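You operate a simulated robot arm through the tools that you are given. There is no shell and no other tool.

You are at the controls of a simulated robot arm. One attempt, no reset.

## Task
Dry the green t-shirt on cupboard dry, low heat; once started, lock the keys against stray knocks.
Fine: the door stays shut; hold the lock key till its lamp lights; wait for DONE and leave it locked.
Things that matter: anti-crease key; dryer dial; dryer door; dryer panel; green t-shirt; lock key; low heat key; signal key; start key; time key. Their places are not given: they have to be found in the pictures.

Only the result counts: the job must be done as asked and must still hold three seconds after the hand-in. Knocking over, shifting, dropping, spilling or breaking anything else fails it. Flat cloth is picked up by pressing the open fingertips on it (5 to 10 N) and closing them slowly along it; thin cloth reads only 2 to 8 mm in the jaws.

## Robot
A 7-joint arm with a two-finger parallel gripper, fixed in place. Base frame: the origin is on the floor under the middle of its stand, x ahead of it, y to its left, z up. Units: m, rad, N and s.
With the tool pointing down near the work surface it reaches from about 0.1 to 0.56 m from the base axis. Its first joint turns from -2.007 to 2.007 rad. Payload 3.91 kg.
Tool frame: the origin (TCP) lies between the finger pads and is the grasp point; the fingertips stand 0.03 m ahead of it; z points along the fingers, y is the line along which they close. Largest opening 0.11 m; finger width 0.02, thickness 0.01; the body of the gripper, 0.048 by 0.112 m, starts 0.055 m behind the TCP.
Orientation is told as [roll, pitch, yaw] about the base's x, y, z axes, in that order, counted from this pose: with the fingers straight down and closing along the base's y, the tool's x points along the base's -x, its y along +y and its z along -z.

## Interface
- The arm moves only by the tool drive_tool. Its argument "commands" is a list of rows, each an object (a shift or turn left out is 0, a gripper value left out holds the last) with "rotation": the turn, a rotation vector about the tool's x, y, z in rad, a list of three; "linear": the shift along the tool's x, y, z in m, a list of three; "claw": the closure, from 0 (fully open) to 1 (shut). In form: [{"rotation": [rx, ry, rz], "linear": [dx, dy, dz], "claw": claw}, ...]. A call has 1 to 20 rows; each row is the pose to reach, as a shift and turn from the pose commanded when the call began, along the tool's axes at that moment. Each row takes 0.2 s and may step no farther than 0.05 m and 0.15 rad from the row before; otherwise, or with a gripper value out of range, the whole call is refused. A pose out of reach is approached as far as the arm can. The call stops where the force on the tool passes 40 N (or 10 N more than at its start, if that is more) or the arm is blocked; 0.2 s more then pass. Each finger travels about 0.108 m/s and halts on what it meets, pressing with about 25 N; the grip force reading is that of the motor and also rises with nothing between the fingers. The clock runs only during rows and for 0.2 s after the last one: add rows that repeat a pose to give the fingers time. It gives the time, the measured TCP pose, the force on the tool (base axes), the opening and the grip force at its end, in the units of the frame above (readings bear some noise), with the torque about the TCP (base axes, N m) and any sound that the robot's microphone picked up, and new pictures: "pictures" is both (left out), scene, wrist or none.
- Cameras (640 x 400 px; columns grow to the right, rows downward): "scene" is fixed at [0.0486, 0.5014, 1.4137]; the picture's right is [-0.50, -0.87, 0.00], its down [-0.69, 0.40, -0.60] and it looks along [0.52, -0.30, -0.80] (base axes); focal length 336 px, centre (320, 200). "wrist" rides on the gripper at [0.072, 0.017, -0.103] in the tool frame; the picture's right is [-0.23, 0.97, 0.00], its down [-0.76, -0.18, -0.62] and it looks along [-0.61, -0.14, 0.78] (tool axes); focal length 222 px, centre (320, 200).
- raise_lower(by): slides the trunk up (or, below 0, down) by that many m; the arm rides with it, the base frame stays. It gives what a move gives, with no picture.
- locate(camera, pixels): for up to 12 pixels [column, row] of the newest picture of that camera ("zoom" is the newest enlarged one), the place [x, y, z] in the base frame of the surface seen there, good to about 0.002 m. It takes no simulated time.
- close_up(camera, box): a new picture of the part [left, top, right, bottom] of that camera's present view, enlarged. It takes no simulated time.
- close_job(): hands the job in; it is judged then, once.

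Open the gripper and draw the arm clear of the work before you hand the job in, unless the task says otherwise.

The tools are called after "Request:" as name(argument=value, ...) on one line, values as JSON. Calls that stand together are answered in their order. drive_tool: Moves the arm, as the interface text tells. Its arguments: {"type":"object","properties":{"commands":{"type":"array"},"pictures":{"type":"string","enum":["both","scene","wrist","none"]}},"required":["commands"]} The other tools are called the same way: raise_lower (by) moves the trunk up or down; locate (camera, pixels) gives the place of the surface under pixels of a picture; close_up (camera, box) takes an enlarged picture of a part of a camera's view; close_job () hands the job in.

At the start:

```text
time_s: 0.0
ee_pos: [0.6265, 0.1834, 0.9652]
tool_rot: [0.0, -0.002, 0.001]
force: [0.1, 0.2, 0.7]
ft_torque: [0.04, 0.01, 0.02]
finger_gap: 0.1099
grip_force: 0.1
trunk travel left (down, up): [-0.625, 0.365]
```

scene: 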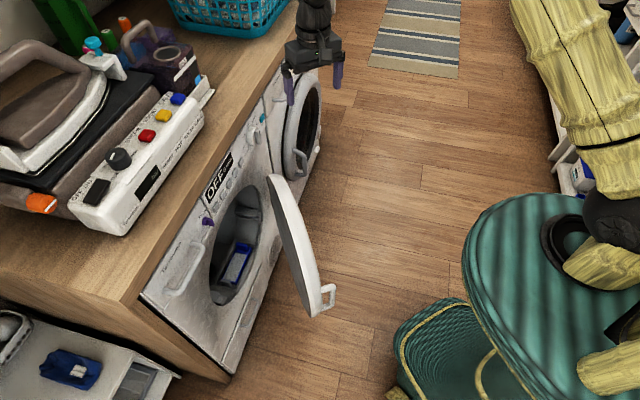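
wrist: 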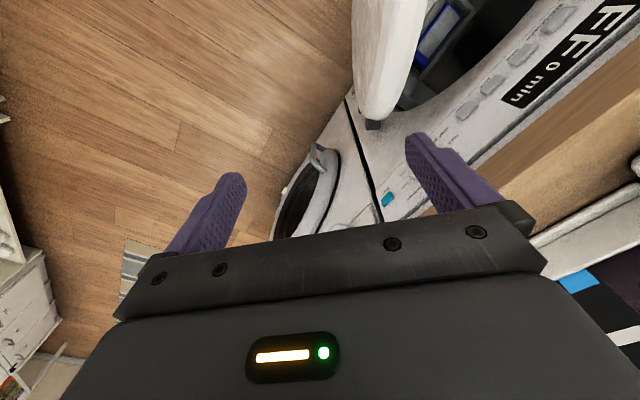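

The scene shows a dryer with an open door near (290,250) and a panel reading OFF near (217,180); I don't see the green t-shirt yet. I'll enlarge the parts of the scene to find it.

Request:
close_up(camera="scene", box=[140, 60, 340, 380])

Request:
close_up(camera="scene", box=[380, 180, 640, 400])

Request:
close_up(camera="scene", box=[0, 0, 300, 200])

Request:
close_up(camera="scene", box=[190, 140, 270, 240])

```text
1.25 times, centred on (240, 220) of scene
```

zoom: 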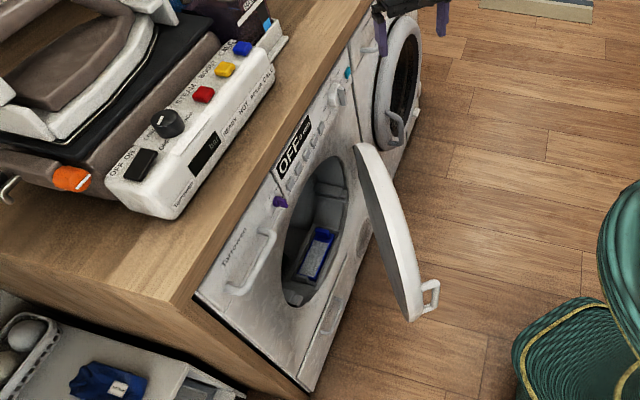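

```text
1.82 times, centred on (510, 290) of scene
```

zoom: 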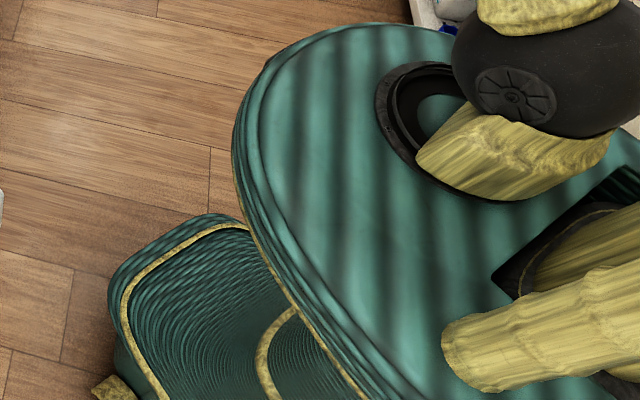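

```text
2.00 times, centred on (150, 100) of scene
```

zoom: 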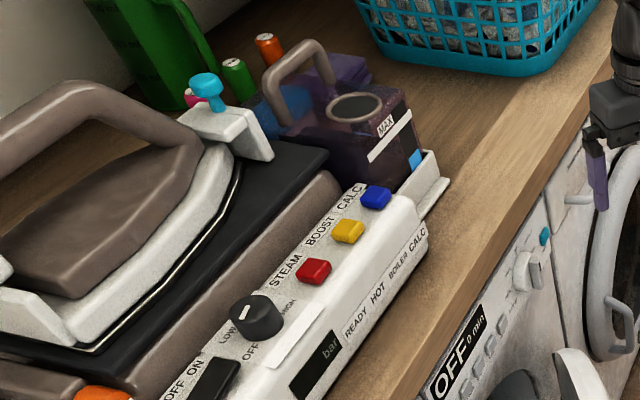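

```text
4.00 times, centred on (230, 190) of scene
```

zoom: 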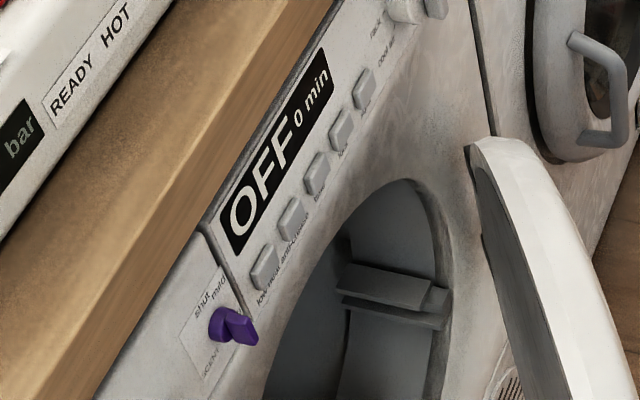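

The panel has OFF / 0 min, five keys below, and a knob to the right. I'll locate the main features of the dryer, and look at the drum contents and other places where the t-shirt may be.

Request:
locate(camera="scene", pixels=[[217, 180], [240, 260], [276, 185], [325, 300], [185, 278], [208, 222], [255, 135], [300, 120], [225, 350], [120, 300], [235, 210], [310, 80]])

Request:
close_up(camera="scene", box=[200, 180, 280, 310])

Request:
close_up(camera="scene", box=[230, 60, 350, 200])

Request:
close_up(camera="scene", box=[0, 300, 180, 400])

Request:
close_up(camera="scene", box=[150, 0, 310, 80])

Request:
close_up(camera="wrist", box=[320, 0, 640, 220])

```text
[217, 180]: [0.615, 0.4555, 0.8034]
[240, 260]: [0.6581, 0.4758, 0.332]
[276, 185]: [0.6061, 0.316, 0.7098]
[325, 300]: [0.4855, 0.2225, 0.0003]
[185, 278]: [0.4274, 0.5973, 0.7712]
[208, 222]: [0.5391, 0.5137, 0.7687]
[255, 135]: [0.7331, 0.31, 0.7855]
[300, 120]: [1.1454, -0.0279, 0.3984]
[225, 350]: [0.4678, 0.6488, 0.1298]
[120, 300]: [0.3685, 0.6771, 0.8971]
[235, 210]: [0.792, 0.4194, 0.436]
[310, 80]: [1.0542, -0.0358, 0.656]
```

```text
3.08 times, centred on (240, 245) of scene
```

zoom: 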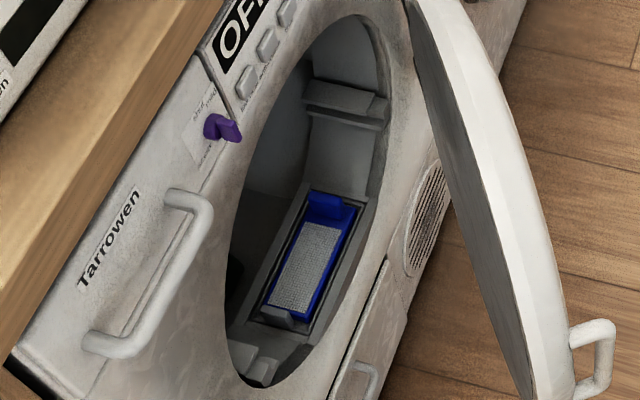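

```text
2.86 times, centred on (290, 130) of scene
```

zoom: 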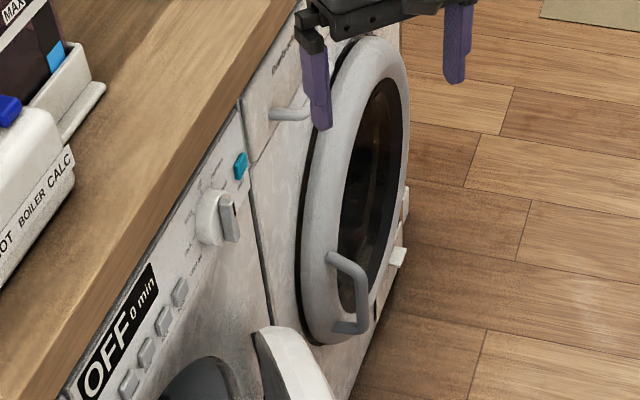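

```text
3.56 times, centred on (90, 350) of scene
```

zoom: 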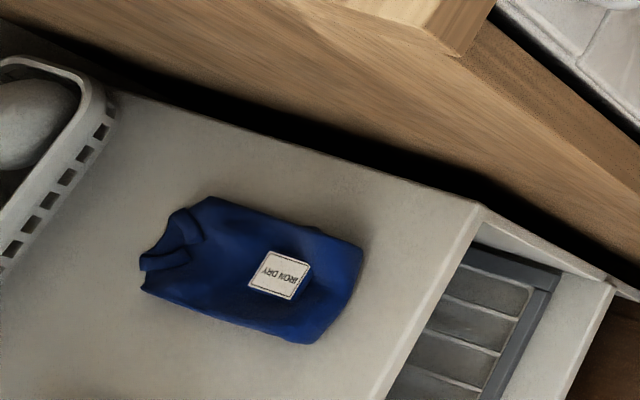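

```text
4.00 times, centred on (230, 40) of scene
```

zoom: 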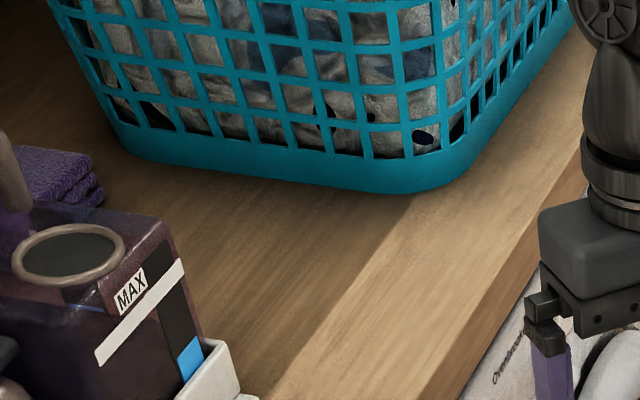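

```text
1.82 times, centred on (480, 110) of wrist
```

zoom: 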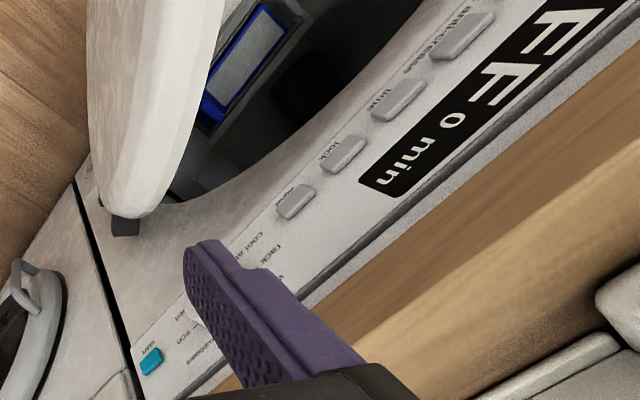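

A folded blue garment with an "IRON DRY" tag lies at (72,370), and the keys read low heat, anti-crease, time, lock, signal from left to right. I'll measure the dryer front and keys precisely.

Request:
close_up(camera="scene", box=[200, 110, 280, 210])

```text
4.00 times, centred on (240, 160) of scene
```

zoom: 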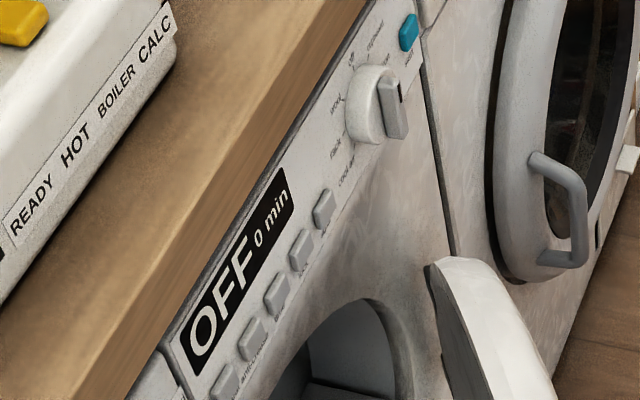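

I'll locate the keys, dial, start key (teal), and face points in this zoom.

Request:
locate(camera="zoom", pixels=[[227, 380], [253, 340], [279, 293], [303, 251], [325, 209], [409, 33], [394, 108], [200, 330], [285, 195], [430, 180], [360, 210], [405, 75]])

Request:
locate(camera="scene", pixels=[[160, 290], [220, 330], [245, 310], [205, 318], [195, 245], [165, 262], [75, 370], [150, 385], [330, 290], [318, 310], [295, 230], [277, 180]])

```text
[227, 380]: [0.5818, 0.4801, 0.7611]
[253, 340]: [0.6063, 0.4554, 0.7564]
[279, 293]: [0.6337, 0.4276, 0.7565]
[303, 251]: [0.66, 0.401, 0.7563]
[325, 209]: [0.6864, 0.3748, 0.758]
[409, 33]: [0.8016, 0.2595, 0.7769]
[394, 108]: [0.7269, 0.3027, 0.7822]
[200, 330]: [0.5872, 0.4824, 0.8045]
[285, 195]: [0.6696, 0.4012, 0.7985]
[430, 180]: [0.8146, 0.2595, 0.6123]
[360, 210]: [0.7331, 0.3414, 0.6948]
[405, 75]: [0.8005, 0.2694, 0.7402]
```

```text
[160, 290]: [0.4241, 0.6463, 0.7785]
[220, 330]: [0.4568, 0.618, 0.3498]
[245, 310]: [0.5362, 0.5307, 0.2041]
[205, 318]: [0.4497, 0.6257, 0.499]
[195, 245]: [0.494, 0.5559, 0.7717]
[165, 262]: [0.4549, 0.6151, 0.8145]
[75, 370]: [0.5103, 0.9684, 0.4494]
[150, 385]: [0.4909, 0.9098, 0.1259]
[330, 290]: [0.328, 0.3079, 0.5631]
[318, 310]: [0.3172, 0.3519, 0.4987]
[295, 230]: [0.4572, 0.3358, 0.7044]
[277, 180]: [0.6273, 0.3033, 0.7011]
```

The dryer front is a plane x+y≈1.072 (facing 45° toward the robot), keys at z≈0.757, and the door is part-open. Now I zoom into the drum opening and other candidate places for the t-shirt.

Request:
close_up(camera="scene", box=[205, 230, 255, 310])

Request:
close_up(camera="scene", box=[0, 0, 120, 75])

Request:
close_up(camera="scene", box=[520, 0, 640, 260])

Request:
close_up(camera="wrist", box=[400, 0, 520, 75])

Request:
close_up(camera="wrist", box=[0, 100, 160, 400])

```text
5.00 times, centred on (230, 270) of scene
```

zoom: 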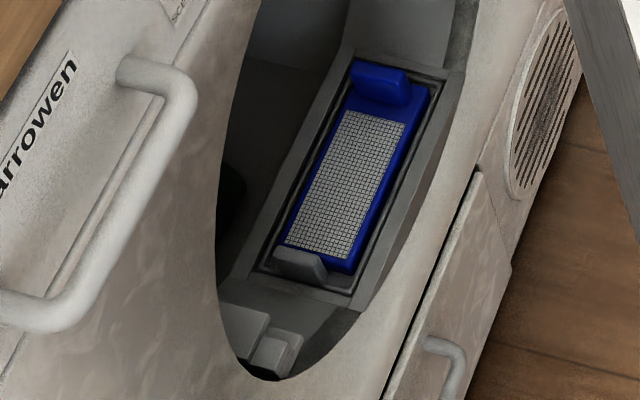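

```text
5.33 times, centred on (60, 38) of scene
```

zoom: 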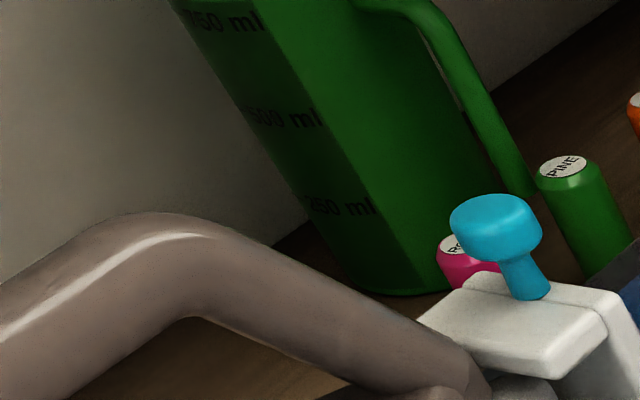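

```text
1.54 times, centred on (580, 130) of scene
```

zoom: 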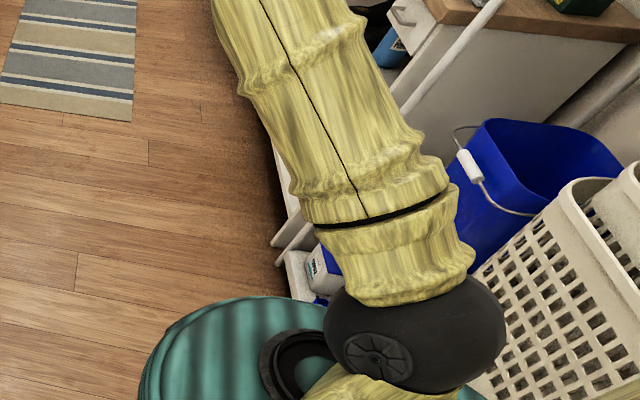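

```text
5.33 times, centred on (460, 38) of wrist
```

zoom: 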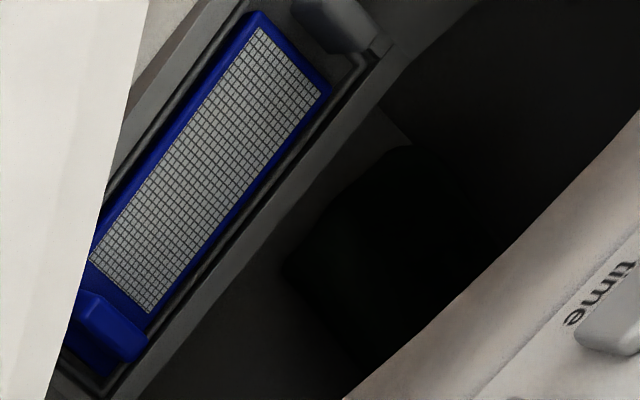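

```text
1.33 times, centred on (80, 250) of wrist
```

zoom: 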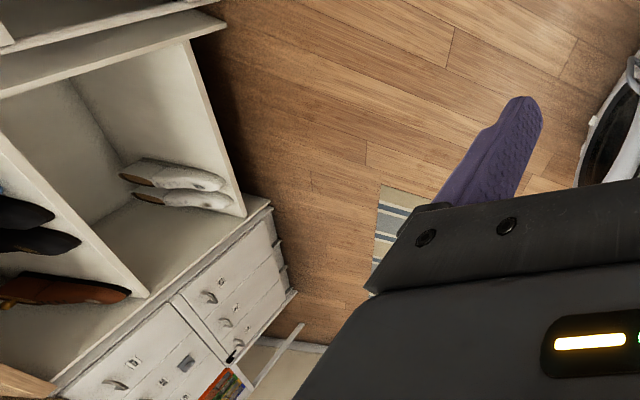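

There's a dark shape in the drum at about wrist (475,49), possibly the t-shirt in shadow. I'll locate it and its neighbours.

Request:
locate(camera="wrist", pixels=[[475, 49], [465, 55], [485, 40], [500, 25], [445, 68], [432, 30], [460, 45], [470, 62]])

Request:
locate(camera="scene", pixels=[[212, 268], [213, 272], [215, 245], [222, 250], [240, 225], [230, 295], [250, 200], [223, 305]])

```text
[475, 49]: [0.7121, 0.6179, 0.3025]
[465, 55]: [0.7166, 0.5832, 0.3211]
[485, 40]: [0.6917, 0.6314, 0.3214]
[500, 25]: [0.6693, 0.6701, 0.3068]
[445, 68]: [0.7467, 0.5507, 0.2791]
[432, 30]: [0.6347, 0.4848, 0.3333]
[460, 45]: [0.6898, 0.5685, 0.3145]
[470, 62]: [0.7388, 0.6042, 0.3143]
```

```text
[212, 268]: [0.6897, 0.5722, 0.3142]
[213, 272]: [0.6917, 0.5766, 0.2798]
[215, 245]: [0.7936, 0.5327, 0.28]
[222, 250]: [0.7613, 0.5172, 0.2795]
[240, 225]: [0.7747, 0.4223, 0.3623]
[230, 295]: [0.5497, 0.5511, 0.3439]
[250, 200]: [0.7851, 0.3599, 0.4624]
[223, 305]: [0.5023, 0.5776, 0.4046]
```

The drum floor is at z≈0.28 and something 2–4 cm high lies at (0.71,0.60). I'll zoom closer to see its colour.

Request:
close_up(camera="wrist", box=[450, 30, 506, 65])

Request:
close_up(camera="scene", box=[200, 255, 232, 275])

Request:
close_up(camera="wrist", box=[380, 130, 480, 220])

Request:
close_up(camera="scene", box=[238, 105, 278, 165])

```text
11.43 times, centred on (478, 48) of wrist
```

zoom: 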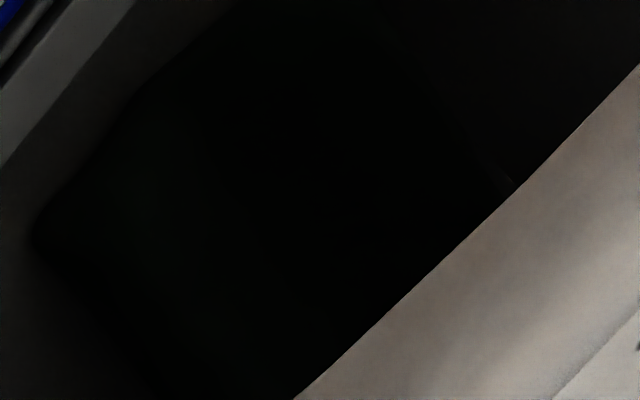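

```text
16.00 times, centred on (216, 265) of scene
```

zoom: 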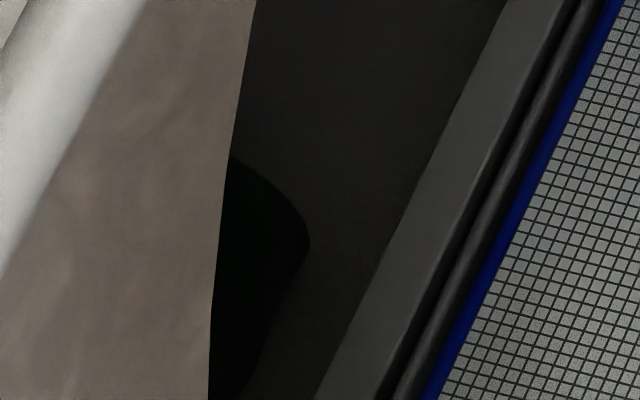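

```text
4.44 times, centred on (430, 175) of wrist
```

zoom: 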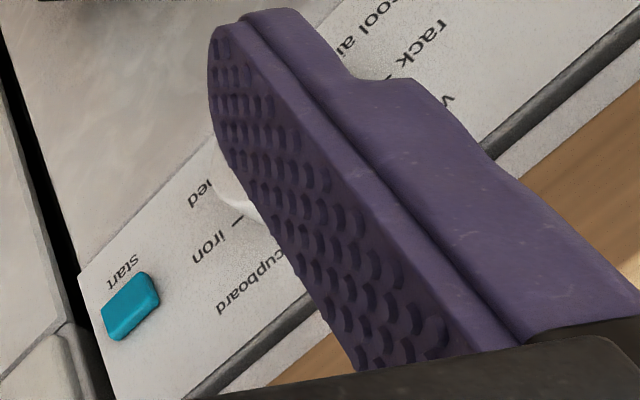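

```text
6.67 times, centred on (258, 135) of scene
```

zoom: 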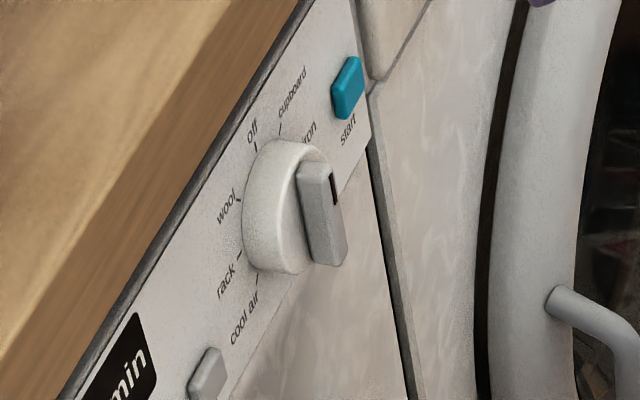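

The dial shows off (top), cupboard next clockwise, then iron; the dark shape in the drum has a slight green tint. I'll turn the tool 45° to face the dryer, backing off slightly.

Request:
drive_tool(commands=[{"rotation": [0, 0, -0.13], "linear": [0.02, 0, 0]}, {"rotation": [0, 0, -0.26], "linear": [0.04, 0, 0]}, {"rotation": [0, 0, -0.39], "linear": [0.06, 0, 0]}, {"rotation": [0, 0, -0.52], "linear": [0.08, 0, 0]}, {"rotation": [0, 0, -0.65], "linear": [0.1, 0, 0]}, {"rotation": [0, 0, -0.785], "linear": [0.12, 0, 0]}])

```text
time_s: 1.4
ee_pos: [0.507, 0.183, 0.9668]
tool_rot: [-0.002, 0.0, 0.787]
force: [-0.2, 0.5, -0.2]
ft_torque: [0.04, 0.0, 0.01]
finger_gap: 0.1102
grip_force: 0.0
trunk travel left (down, up): [-0.625, 0.365]
```

scene: 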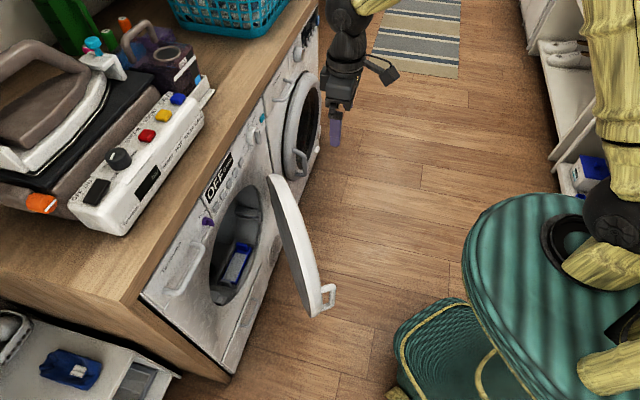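
wrist: 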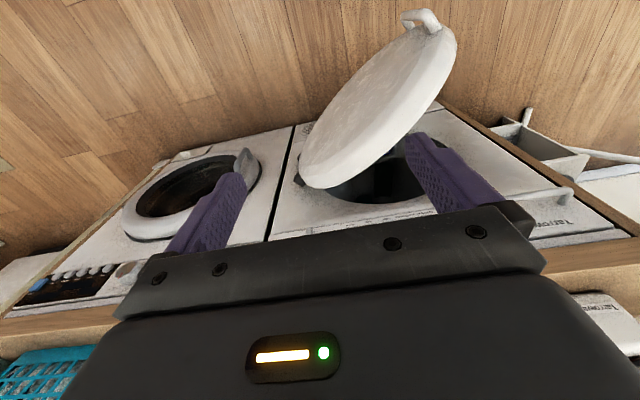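

The tool now faces the dryer. I'll shift left (tool +y) by 0.3 m and tip slightly to look into the drum past the door's free edge.

Request:
drive_tool(commands=[{"rotation": [0, -0.05, 0], "linear": [0, 0.05, 0.01]}, {"rotation": [0, -0.1, 0], "linear": [0, 0.098, 0.02]}, {"rotation": [0, -0.15, 0], "linear": [0, 0.146, 0.03]}, {"rotation": [0, -0.2, 0], "linear": [0, 0.194, 0.04]}, {"rotation": [0, -0.25, 0], "linear": [0, 0.242, 0.05]}, {"rotation": [0, -0.3, 0], "linear": [0, 0.29, 0.06]}])

```text
refused: row 1 steps farther than a row can; nothing moved
```

The first row was slightly over 0.05 m; I resend it with shorter steps.

Request:
drive_tool(commands=[{"rotation": [0, -0.05, 0], "linear": [0, 0.045, 0.01]}, {"rotation": [0, -0.1, 0], "linear": [0, 0.09, 0.02]}, {"rotation": [0, -0.15, 0], "linear": [0, 0.135, 0.03]}, {"rotation": [0, -0.2, 0], "linear": [0, 0.18, 0.04]}, {"rotation": [0, -0.25, 0], "linear": [0, 0.225, 0.05]}, {"rotation": [0, -0.3, 0], "linear": [0, 0.27, 0.06]}])

```text
time_s: 2.8
ee_pos: [0.3151, 0.3728, 0.9026]
tool_rot: [-0.002, -0.303, 0.783]
force: [0.6, -0.1, 0.2]
ft_torque: [0.0, 0.01, -0.02]
finger_gap: 0.1099
grip_force: 0.1
trunk travel left (down, up): [-0.625, 0.365]
```

scene: 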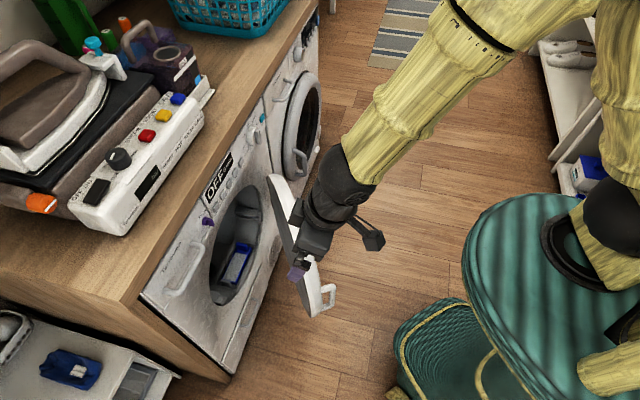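
wrist: 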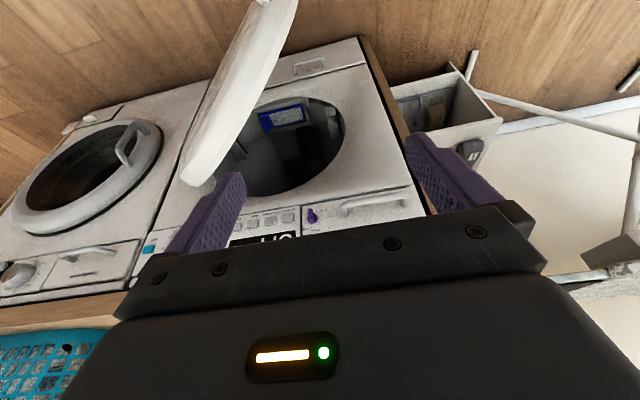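

The drum is now visible (upside-down view) around wrist (290,150). I'll zoom in there.

Request:
close_up(camera="wrist", box=[220, 90, 350, 200])

Request:
close_up(camera="wrist", box=[280, 110, 340, 150])

Request:
close_up(camera="wrist", box=[400, 40, 640, 280])

Request:
locate(camera="wrist", pixels=[[305, 125], [315, 125], [300, 140], [320, 150], [342, 140], [285, 195], [250, 150], [323, 100], [255, 120], [200, 100], [270, 20], [195, 180]])

```text
3.64 times, centred on (285, 145) of wrist
```

zoom: 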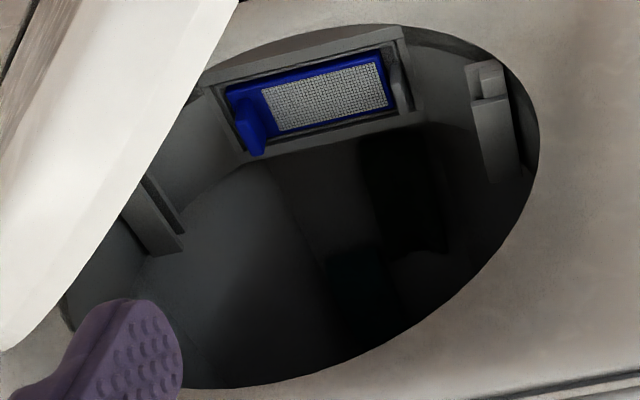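

```text
10.00 times, centred on (310, 130) of wrist
```

zoom: 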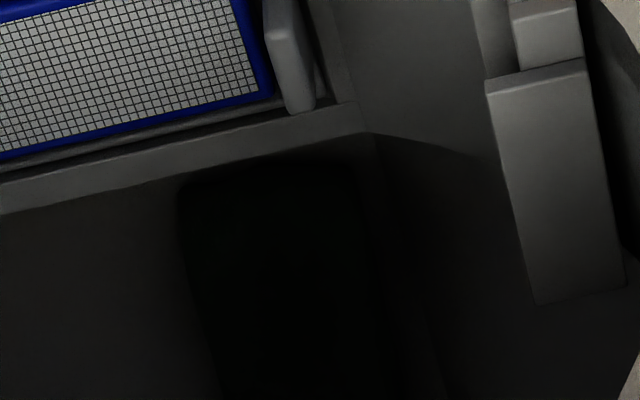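

```text
1.67 times, centred on (520, 160) of wrist
```

zoom: 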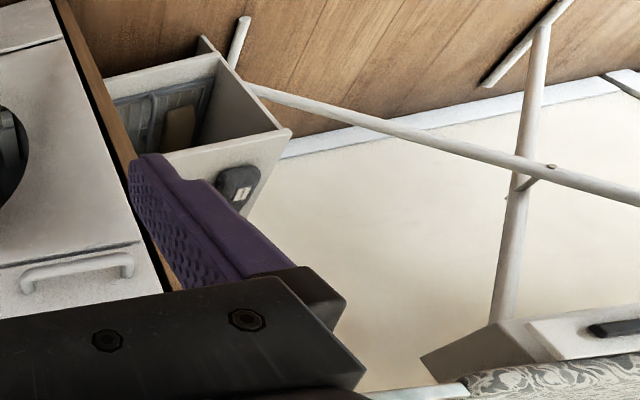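

```text
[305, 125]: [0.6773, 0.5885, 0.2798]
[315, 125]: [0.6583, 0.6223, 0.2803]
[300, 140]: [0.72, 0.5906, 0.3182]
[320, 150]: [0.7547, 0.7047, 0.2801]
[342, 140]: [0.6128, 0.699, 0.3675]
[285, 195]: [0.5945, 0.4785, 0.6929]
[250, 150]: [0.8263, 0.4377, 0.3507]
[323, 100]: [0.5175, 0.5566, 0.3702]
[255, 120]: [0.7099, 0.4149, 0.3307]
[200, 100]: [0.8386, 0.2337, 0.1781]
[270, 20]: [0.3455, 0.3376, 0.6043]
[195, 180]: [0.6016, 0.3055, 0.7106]
```

The drum contains a dark object with a teal-ish patch near wrist (295,165). I zoom further there, and look at the rest of the area too.

Request:
close_up(camera="wrist", box=[275, 135, 339, 175])

Request:
locate(camera="wrist", pixels=[[295, 166], [290, 172], [300, 160], [310, 145], [318, 140], [285, 160], [312, 158], [298, 150]])

```text
10.00 times, centred on (307, 155) of wrist
```

zoom: 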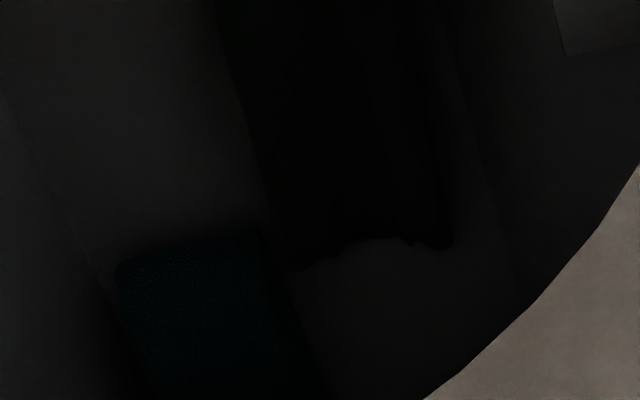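

```text
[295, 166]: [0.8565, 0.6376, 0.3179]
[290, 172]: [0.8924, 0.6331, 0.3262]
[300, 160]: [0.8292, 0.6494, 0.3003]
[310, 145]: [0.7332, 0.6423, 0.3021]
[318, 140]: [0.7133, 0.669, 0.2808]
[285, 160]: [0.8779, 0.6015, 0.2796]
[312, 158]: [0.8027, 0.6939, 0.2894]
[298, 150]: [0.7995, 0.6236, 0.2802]
```

Two items lie in the drum: a nearly black shirt-like one at (0.71,0.63) and a teal one at (0.87,0.635). Before deciding, I'll look around for any other green t-shirt, turning the camera left about the vertical.

Request:
drive_tool(commands=[{"rotation": [-0.044, 0, -0.143]}, {"rotation": [-0.088, 0, -0.286]}, {"rotation": [-0.132, 0, -0.429]}, {"rotation": [-0.176, 0, -0.572]}, {"rotation": [-0.22, 0, -0.715]}, {"rotation": [-0.264, 0, -0.858]}, {"rotation": [-0.308, 0, -1.0]}], pictures="both")

```text
time_s: 4.4
ee_pos: [0.3155, 0.3748, 0.9042]
tool_rot: [-0.001, -0.298, 1.834]
force: [0.6, 0.0, 0.0]
ft_torque: [0.01, -0.03, 0.0]
finger_gap: 0.1101
grip_force: 0.1
trunk travel left (down, up): [-0.625, 0.365]
```

scene: 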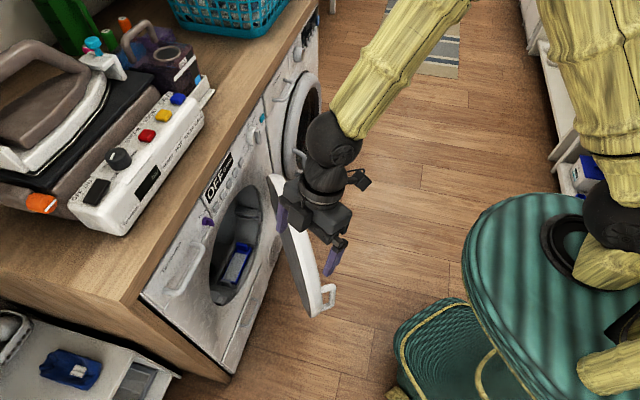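
wrist: 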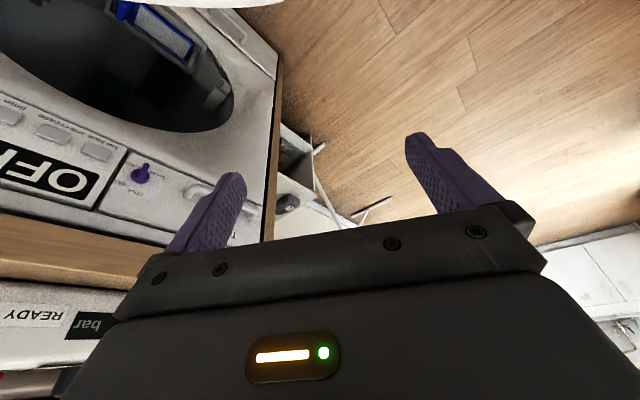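

The floor on this side is clear. I'll tip up to see more of the room to the left.

Request:
drive_tool(commands=[{"rotation": [0, -0.14, 0]}, {"rotation": [0, -0.28, 0]}, {"rotation": [0, -0.42, 0]}], pictures="wrist")

```text
time_s: 5.2
ee_pos: [0.3157, 0.3746, 0.9055]
tool_rot: [-0.005, -0.719, 1.83]
force: [-0.1, 0.1, -0.5]
ft_torque: [0.01, -0.04, 0.0]
finger_gap: 0.11
grip_force: 0.1
trunk travel left (down, up): [-0.625, 0.365]
```

wrist: 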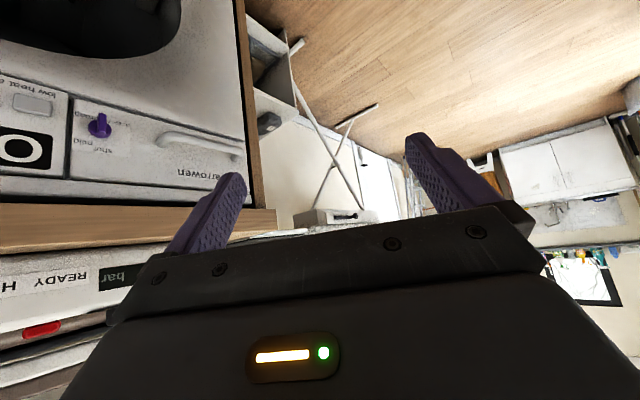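

Nothing green is on the left side. I'll turn back to face the dryer and move in front of the drum's left half to look inside from nearer.

Request:
drive_tool(commands=[{"rotation": [0.098, 0, 0.112]}, {"rotation": [0.197, 0, 0.225]}, {"rotation": [0.295, 0, 0.337]}, {"rotation": [0.394, 0, 0.449]}, {"rotation": [0.492, 0, 0.561]}, {"rotation": [0.591, 0, 0.674]}, {"rotation": [0.689, 0, 0.786]}], pictures="wrist")

```text
time_s: 6.8
ee_pos: [0.3162, 0.3755, 0.9039]
tool_rot: [-0.003, -0.723, 0.786]
force: [-0.1, 0.0, 0.5]
ft_torque: [0.03, 0.01, 0.02]
finger_gap: 0.1101
grip_force: 0.1
trunk travel left (down, up): [-0.625, 0.365]
```

wrist: 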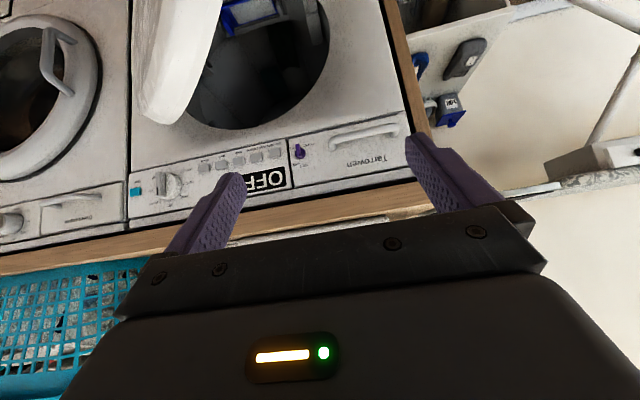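

Good overview: the opening and door at upper centre. I'll move forward/down/left toward the opening's left side for a closer look inside.

Request:
drive_tool(commands=[{"linear": [0.006, 0.0125, 0.0447]}, {"linear": [0.012, 0.025, 0.0894]}, {"linear": [0.018, 0.0375, 0.134]}, {"linear": [0.0237, 0.05, 0.1787]}], pictures="both")

```text
time_s: 7.8
ee_pos: [0.3517, 0.4821, 0.7517]
tool_rot: [-0.003, -0.72, 0.787]
force: [0.1, 0.0, 0.0]
ft_torque: [0.0, -0.01, -0.02]
finger_gap: 0.1101
grip_force: 0.1
trunk travel left (down, up): [-0.625, 0.365]
```

scene: 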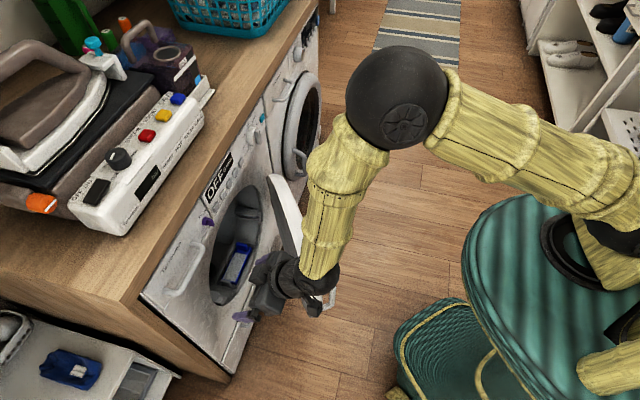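
wrist: 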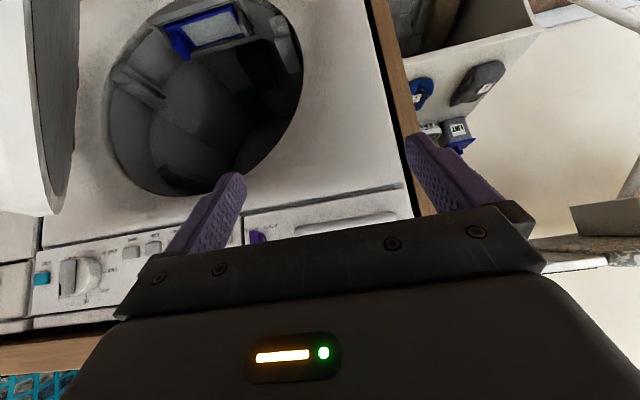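

Now the drum interior is well in view, plus other garments on the white cabinet at wrist (480,80). I zoom on both.

Request:
close_up(camera="wrist", box=[140, 0, 300, 200])

Request:
close_up(camera="wrist", box=[220, 20, 300, 100])

Request:
close_up(camera="wrist", box=[400, 40, 540, 170])

Request:
close_up(camera="wrist", box=[210, 80, 280, 180])

```text
2.00 times, centred on (220, 100) of wrist
```

zoom: 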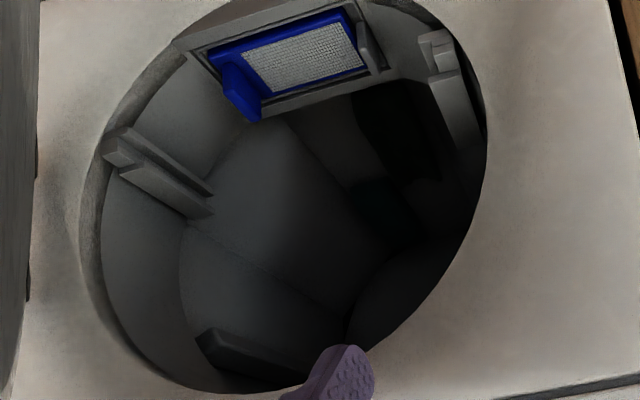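

```text
5.00 times, centred on (260, 60) of wrist
```

zoom: 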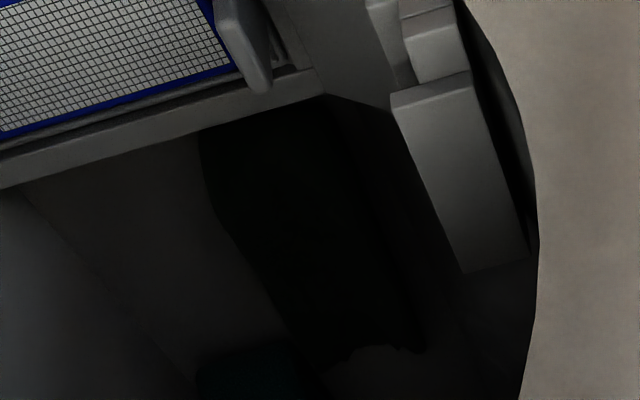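

```text
3.08 times, centred on (470, 105) of wrist
```

zoom: 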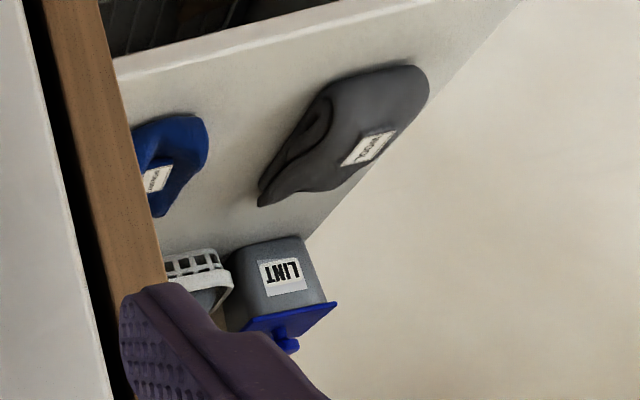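

```text
4.00 times, centred on (245, 130) of wrist
```

zoom: 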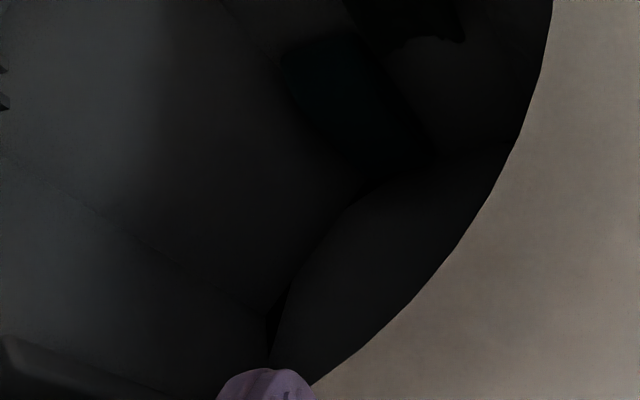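

The cabinet holds a blue garment, a grey garment with a tag and a lint box. I'll zoom tightly on the dark drum item, the teal item, and the grey garment's tag to judge colours.

Request:
close_up(camera="wrist", box=[244, 46, 276, 66])

Request:
close_up(camera="wrist", box=[230, 85, 262, 105])

Request:
close_up(camera="wrist", box=[455, 55, 503, 105])

Request:
close_up(camera="scene", box=[280, 70, 325, 180])

Request:
close_up(camera="scene", box=[180, 0, 290, 40])

Request:
locate(camera="wrist", pixels=[[250, 48], [262, 60], [275, 86], [265, 88], [245, 98], [238, 93], [255, 40], [235, 50], [300, 85], [235, 3], [105, 120], [180, 195]])

```text
16.00 times, centred on (260, 56) of wrist
```

zoom: 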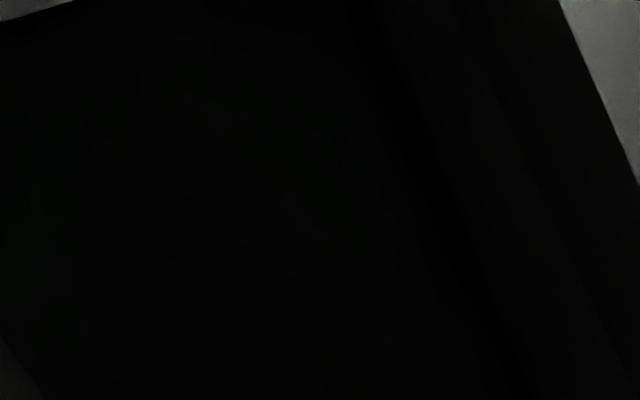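

```text
16.00 times, centred on (246, 95) of wrist
```

zoom: 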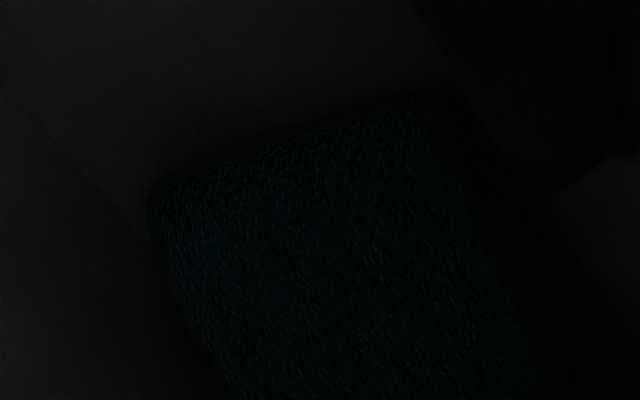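

```text
8.00 times, centred on (479, 80) of wrist
```

zoom: 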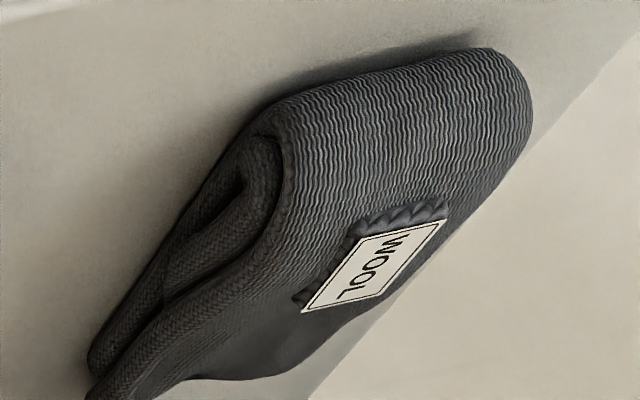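

```text
3.64 times, centred on (302, 125) of scene
```

zoom: 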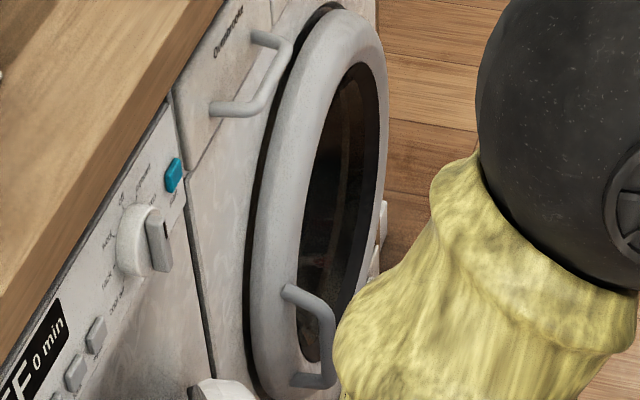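

```text
5.82 times, centred on (235, 20) of scene
```

zoom: 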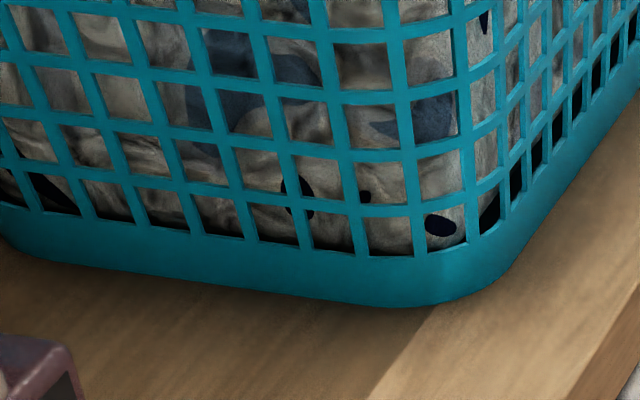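

```text
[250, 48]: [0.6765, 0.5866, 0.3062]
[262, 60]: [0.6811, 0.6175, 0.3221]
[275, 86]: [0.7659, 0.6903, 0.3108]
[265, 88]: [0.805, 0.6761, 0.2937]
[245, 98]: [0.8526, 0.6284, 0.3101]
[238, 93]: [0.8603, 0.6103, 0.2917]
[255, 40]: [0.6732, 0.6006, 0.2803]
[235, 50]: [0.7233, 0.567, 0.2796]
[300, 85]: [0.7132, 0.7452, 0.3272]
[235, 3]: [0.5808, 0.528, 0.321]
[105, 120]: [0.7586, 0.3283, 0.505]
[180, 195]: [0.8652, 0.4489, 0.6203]
```

The dark drum item is a very dark greenish shirt shape, so the t-shirt is already loaded; next I must shut the door. I'll shut the fingers, lift out and cross over to the door's outer side (−y side).

Request:
drive_tool(commands=[{"linear": [-0.032, 0, -0.037], "claw": 1}, {"linear": [-0.0659, 0, -0.0752], "claw": 1}, {"linear": [-0.046, -0.036, -0.0925], "claw": 1}, {"linear": [-0.026, -0.073, -0.11], "claw": 1}, {"linear": [-0.007, -0.109, -0.127], "claw": 1}, {"linear": [0.013, -0.145, -0.144], "claw": 1}, {"linear": [0.033, -0.182, -0.162], "claw": 1}, {"linear": [0.053, -0.218, -0.179], "claw": 1}, {"linear": [0.0724, -0.2545, -0.1964], "claw": 1}], pictures="both")

```text
refused: row 2 steps farther than a row can; nothing moved
```

Row 2 exceeded the step limit slightly; I split the lift into three rows.

Request:
drive_tool(commands=[{"linear": [-0.022, 0, -0.025], "claw": 1}, {"linear": [-0.044, 0, -0.05], "claw": 1}, {"linear": [-0.0659, 0, -0.0752], "claw": 1}, {"linear": [-0.046, -0.036, -0.0925], "claw": 1}, {"linear": [-0.026, -0.073, -0.11], "claw": 1}, {"linear": [-0.007, -0.109, -0.127], "claw": 1}, {"linear": [0.013, -0.145, -0.144], "claw": 1}, {"linear": [0.033, -0.182, -0.162], "claw": 1}, {"linear": [0.053, -0.218, -0.179], "claw": 1}, {"linear": [0.0724, -0.2545, -0.1964], "claw": 1}], pictures="both")

```text
time_s: 10.0
ee_pos: [0.4247, 0.1763, 0.8521]
tool_rot: [0.001, -0.72, 0.786]
force: [-0.9, 0.4, 0.2]
ft_torque: [-0.04, -0.01, 0.01]
finger_gap: 0.0001
grip_force: 25.0
out of reach, approached as far as the arm can: row 9, 10
trunk travel left (down, up): [-0.625, 0.365]
```

scene: 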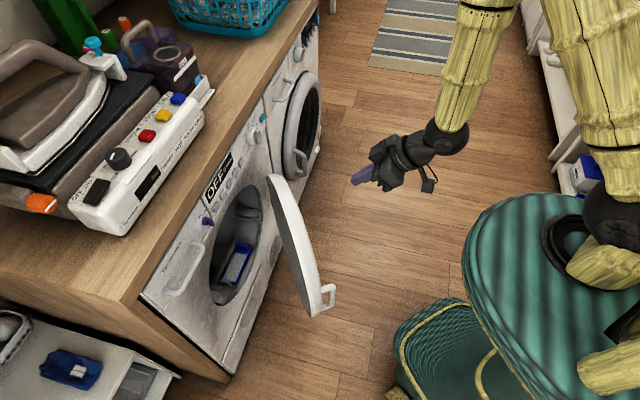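
wrist: 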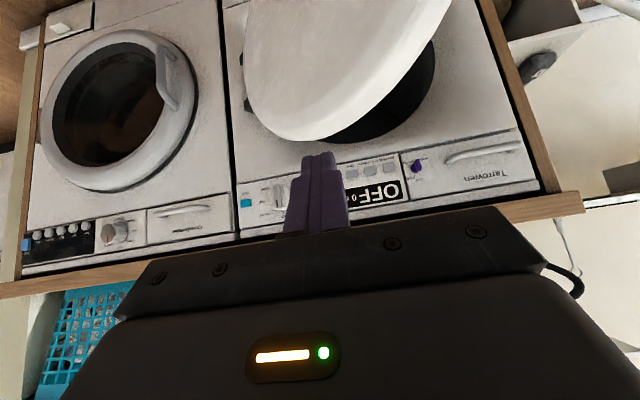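

The door's outer face is now in view at wrist (340,60) and the panel too. I'll locate door-face points and zoom on the dial labels.

Request:
locate(camera="wrist", pixels=[[340, 60], [280, 100], [400, 30], [440, 10], [300, 130], [260, 30], [350, 110], [250, 110]])

Request:
close_up(camera="wrist", box=[230, 140, 410, 240])

Request:
locate(camera="scene", pixels=[[330, 293], [333, 288], [322, 305], [310, 290], [300, 250], [290, 215], [283, 195], [315, 310], [305, 300], [285, 240], [277, 200], [330, 305]])

Request:
close_up(camera="scene", box=[255, 165, 345, 325])

```text
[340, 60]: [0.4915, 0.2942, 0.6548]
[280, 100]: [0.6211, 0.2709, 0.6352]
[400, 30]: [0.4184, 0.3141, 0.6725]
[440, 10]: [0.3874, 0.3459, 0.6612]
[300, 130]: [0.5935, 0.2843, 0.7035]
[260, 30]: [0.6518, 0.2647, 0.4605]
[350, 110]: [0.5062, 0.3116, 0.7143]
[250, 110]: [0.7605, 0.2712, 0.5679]
```

```text
3.56 times, centred on (320, 190) of wrist
```

zoom: 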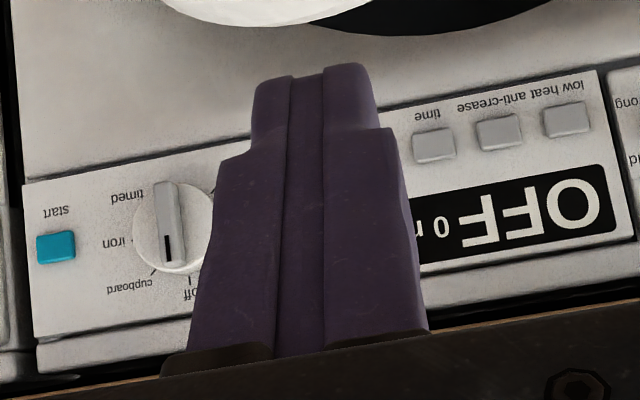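

```text
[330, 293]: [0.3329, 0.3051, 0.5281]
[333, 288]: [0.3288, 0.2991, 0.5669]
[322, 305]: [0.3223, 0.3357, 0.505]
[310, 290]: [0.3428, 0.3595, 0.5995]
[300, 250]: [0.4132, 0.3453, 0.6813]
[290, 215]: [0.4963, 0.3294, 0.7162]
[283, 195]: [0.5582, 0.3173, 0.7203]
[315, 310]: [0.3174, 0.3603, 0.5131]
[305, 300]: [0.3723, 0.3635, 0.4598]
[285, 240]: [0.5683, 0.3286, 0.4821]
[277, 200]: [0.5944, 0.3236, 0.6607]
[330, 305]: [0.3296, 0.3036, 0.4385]
```

```text
2.50 times, centred on (300, 245) of scene
```

zoom: 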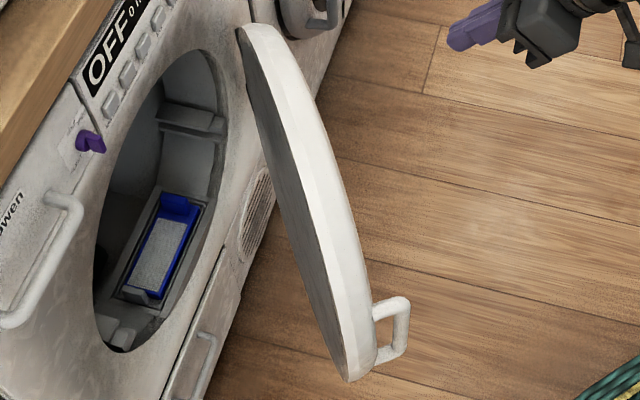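

The door's outer face runs from about (0.42,0.314) to (0.65,0.265), i.e. about 33° open, with its handle at (0.33,0.30,0.44–0.57). I lower the trunk so the shut fingertips are level with the door centre.

Request:
raise_lower(by=-0.33)

```text
time_s: 13.2
ee_pos: [0.4238, 0.1782, 0.5225]
tool_rot: [-0.002, -0.717, 0.789]
force: [0.5, 0.2, -0.8]
ft_torque: [-0.01, 0.05, -0.03]
finger_gap: 0.0
grip_force: 25.0
trunk travel left (down, up): [-0.295, 0.695]
```

Fingertips are level with the door at z≈0.5. I turn the tool about the vertical by +0.315 rad and approach the door's outer face.

Request:
drive_tool(commands=[{"rotation": [-0.069, 0, -0.079], "linear": [-0.013, 0.002, 0.011], "claw": 1}, {"rotation": [-0.139, 0, -0.158], "linear": [-0.026, 0.004, 0.022], "claw": 1}, {"rotation": [-0.208, 0, -0.237], "linear": [-0.051, 0.0085, 0.0447], "claw": 1}], pictures="both")

```text
time_s: 14.1
ee_pos: [0.4664, 0.2292, 0.5226]
tool_rot: [-0.002, -0.721, 1.107]
force: [0.2, 0.5, 0.2]
ft_torque: [-0.07, -0.01, -0.01]
finger_gap: 0.0
grip_force: 24.5
trunk travel left (down, up): [-0.295, 0.695]
```

scene: 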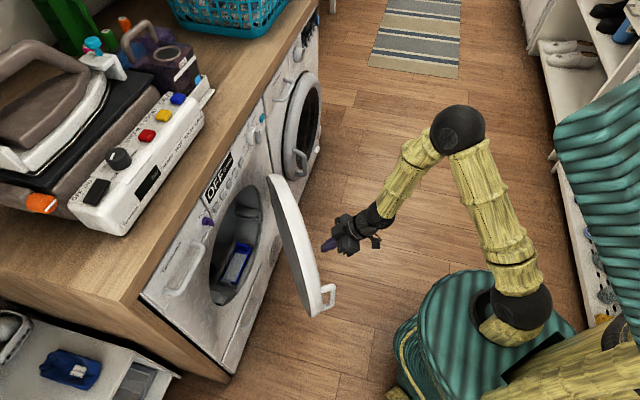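
wrist: 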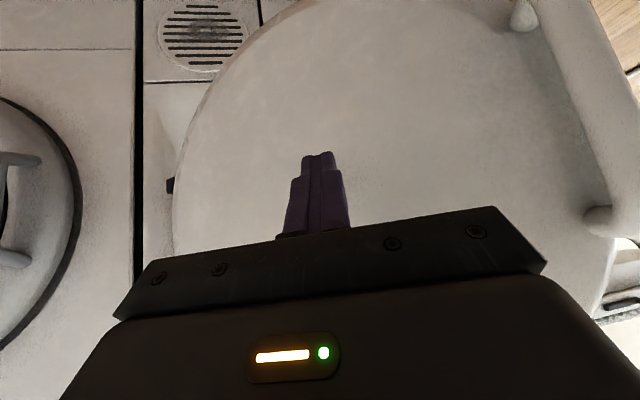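

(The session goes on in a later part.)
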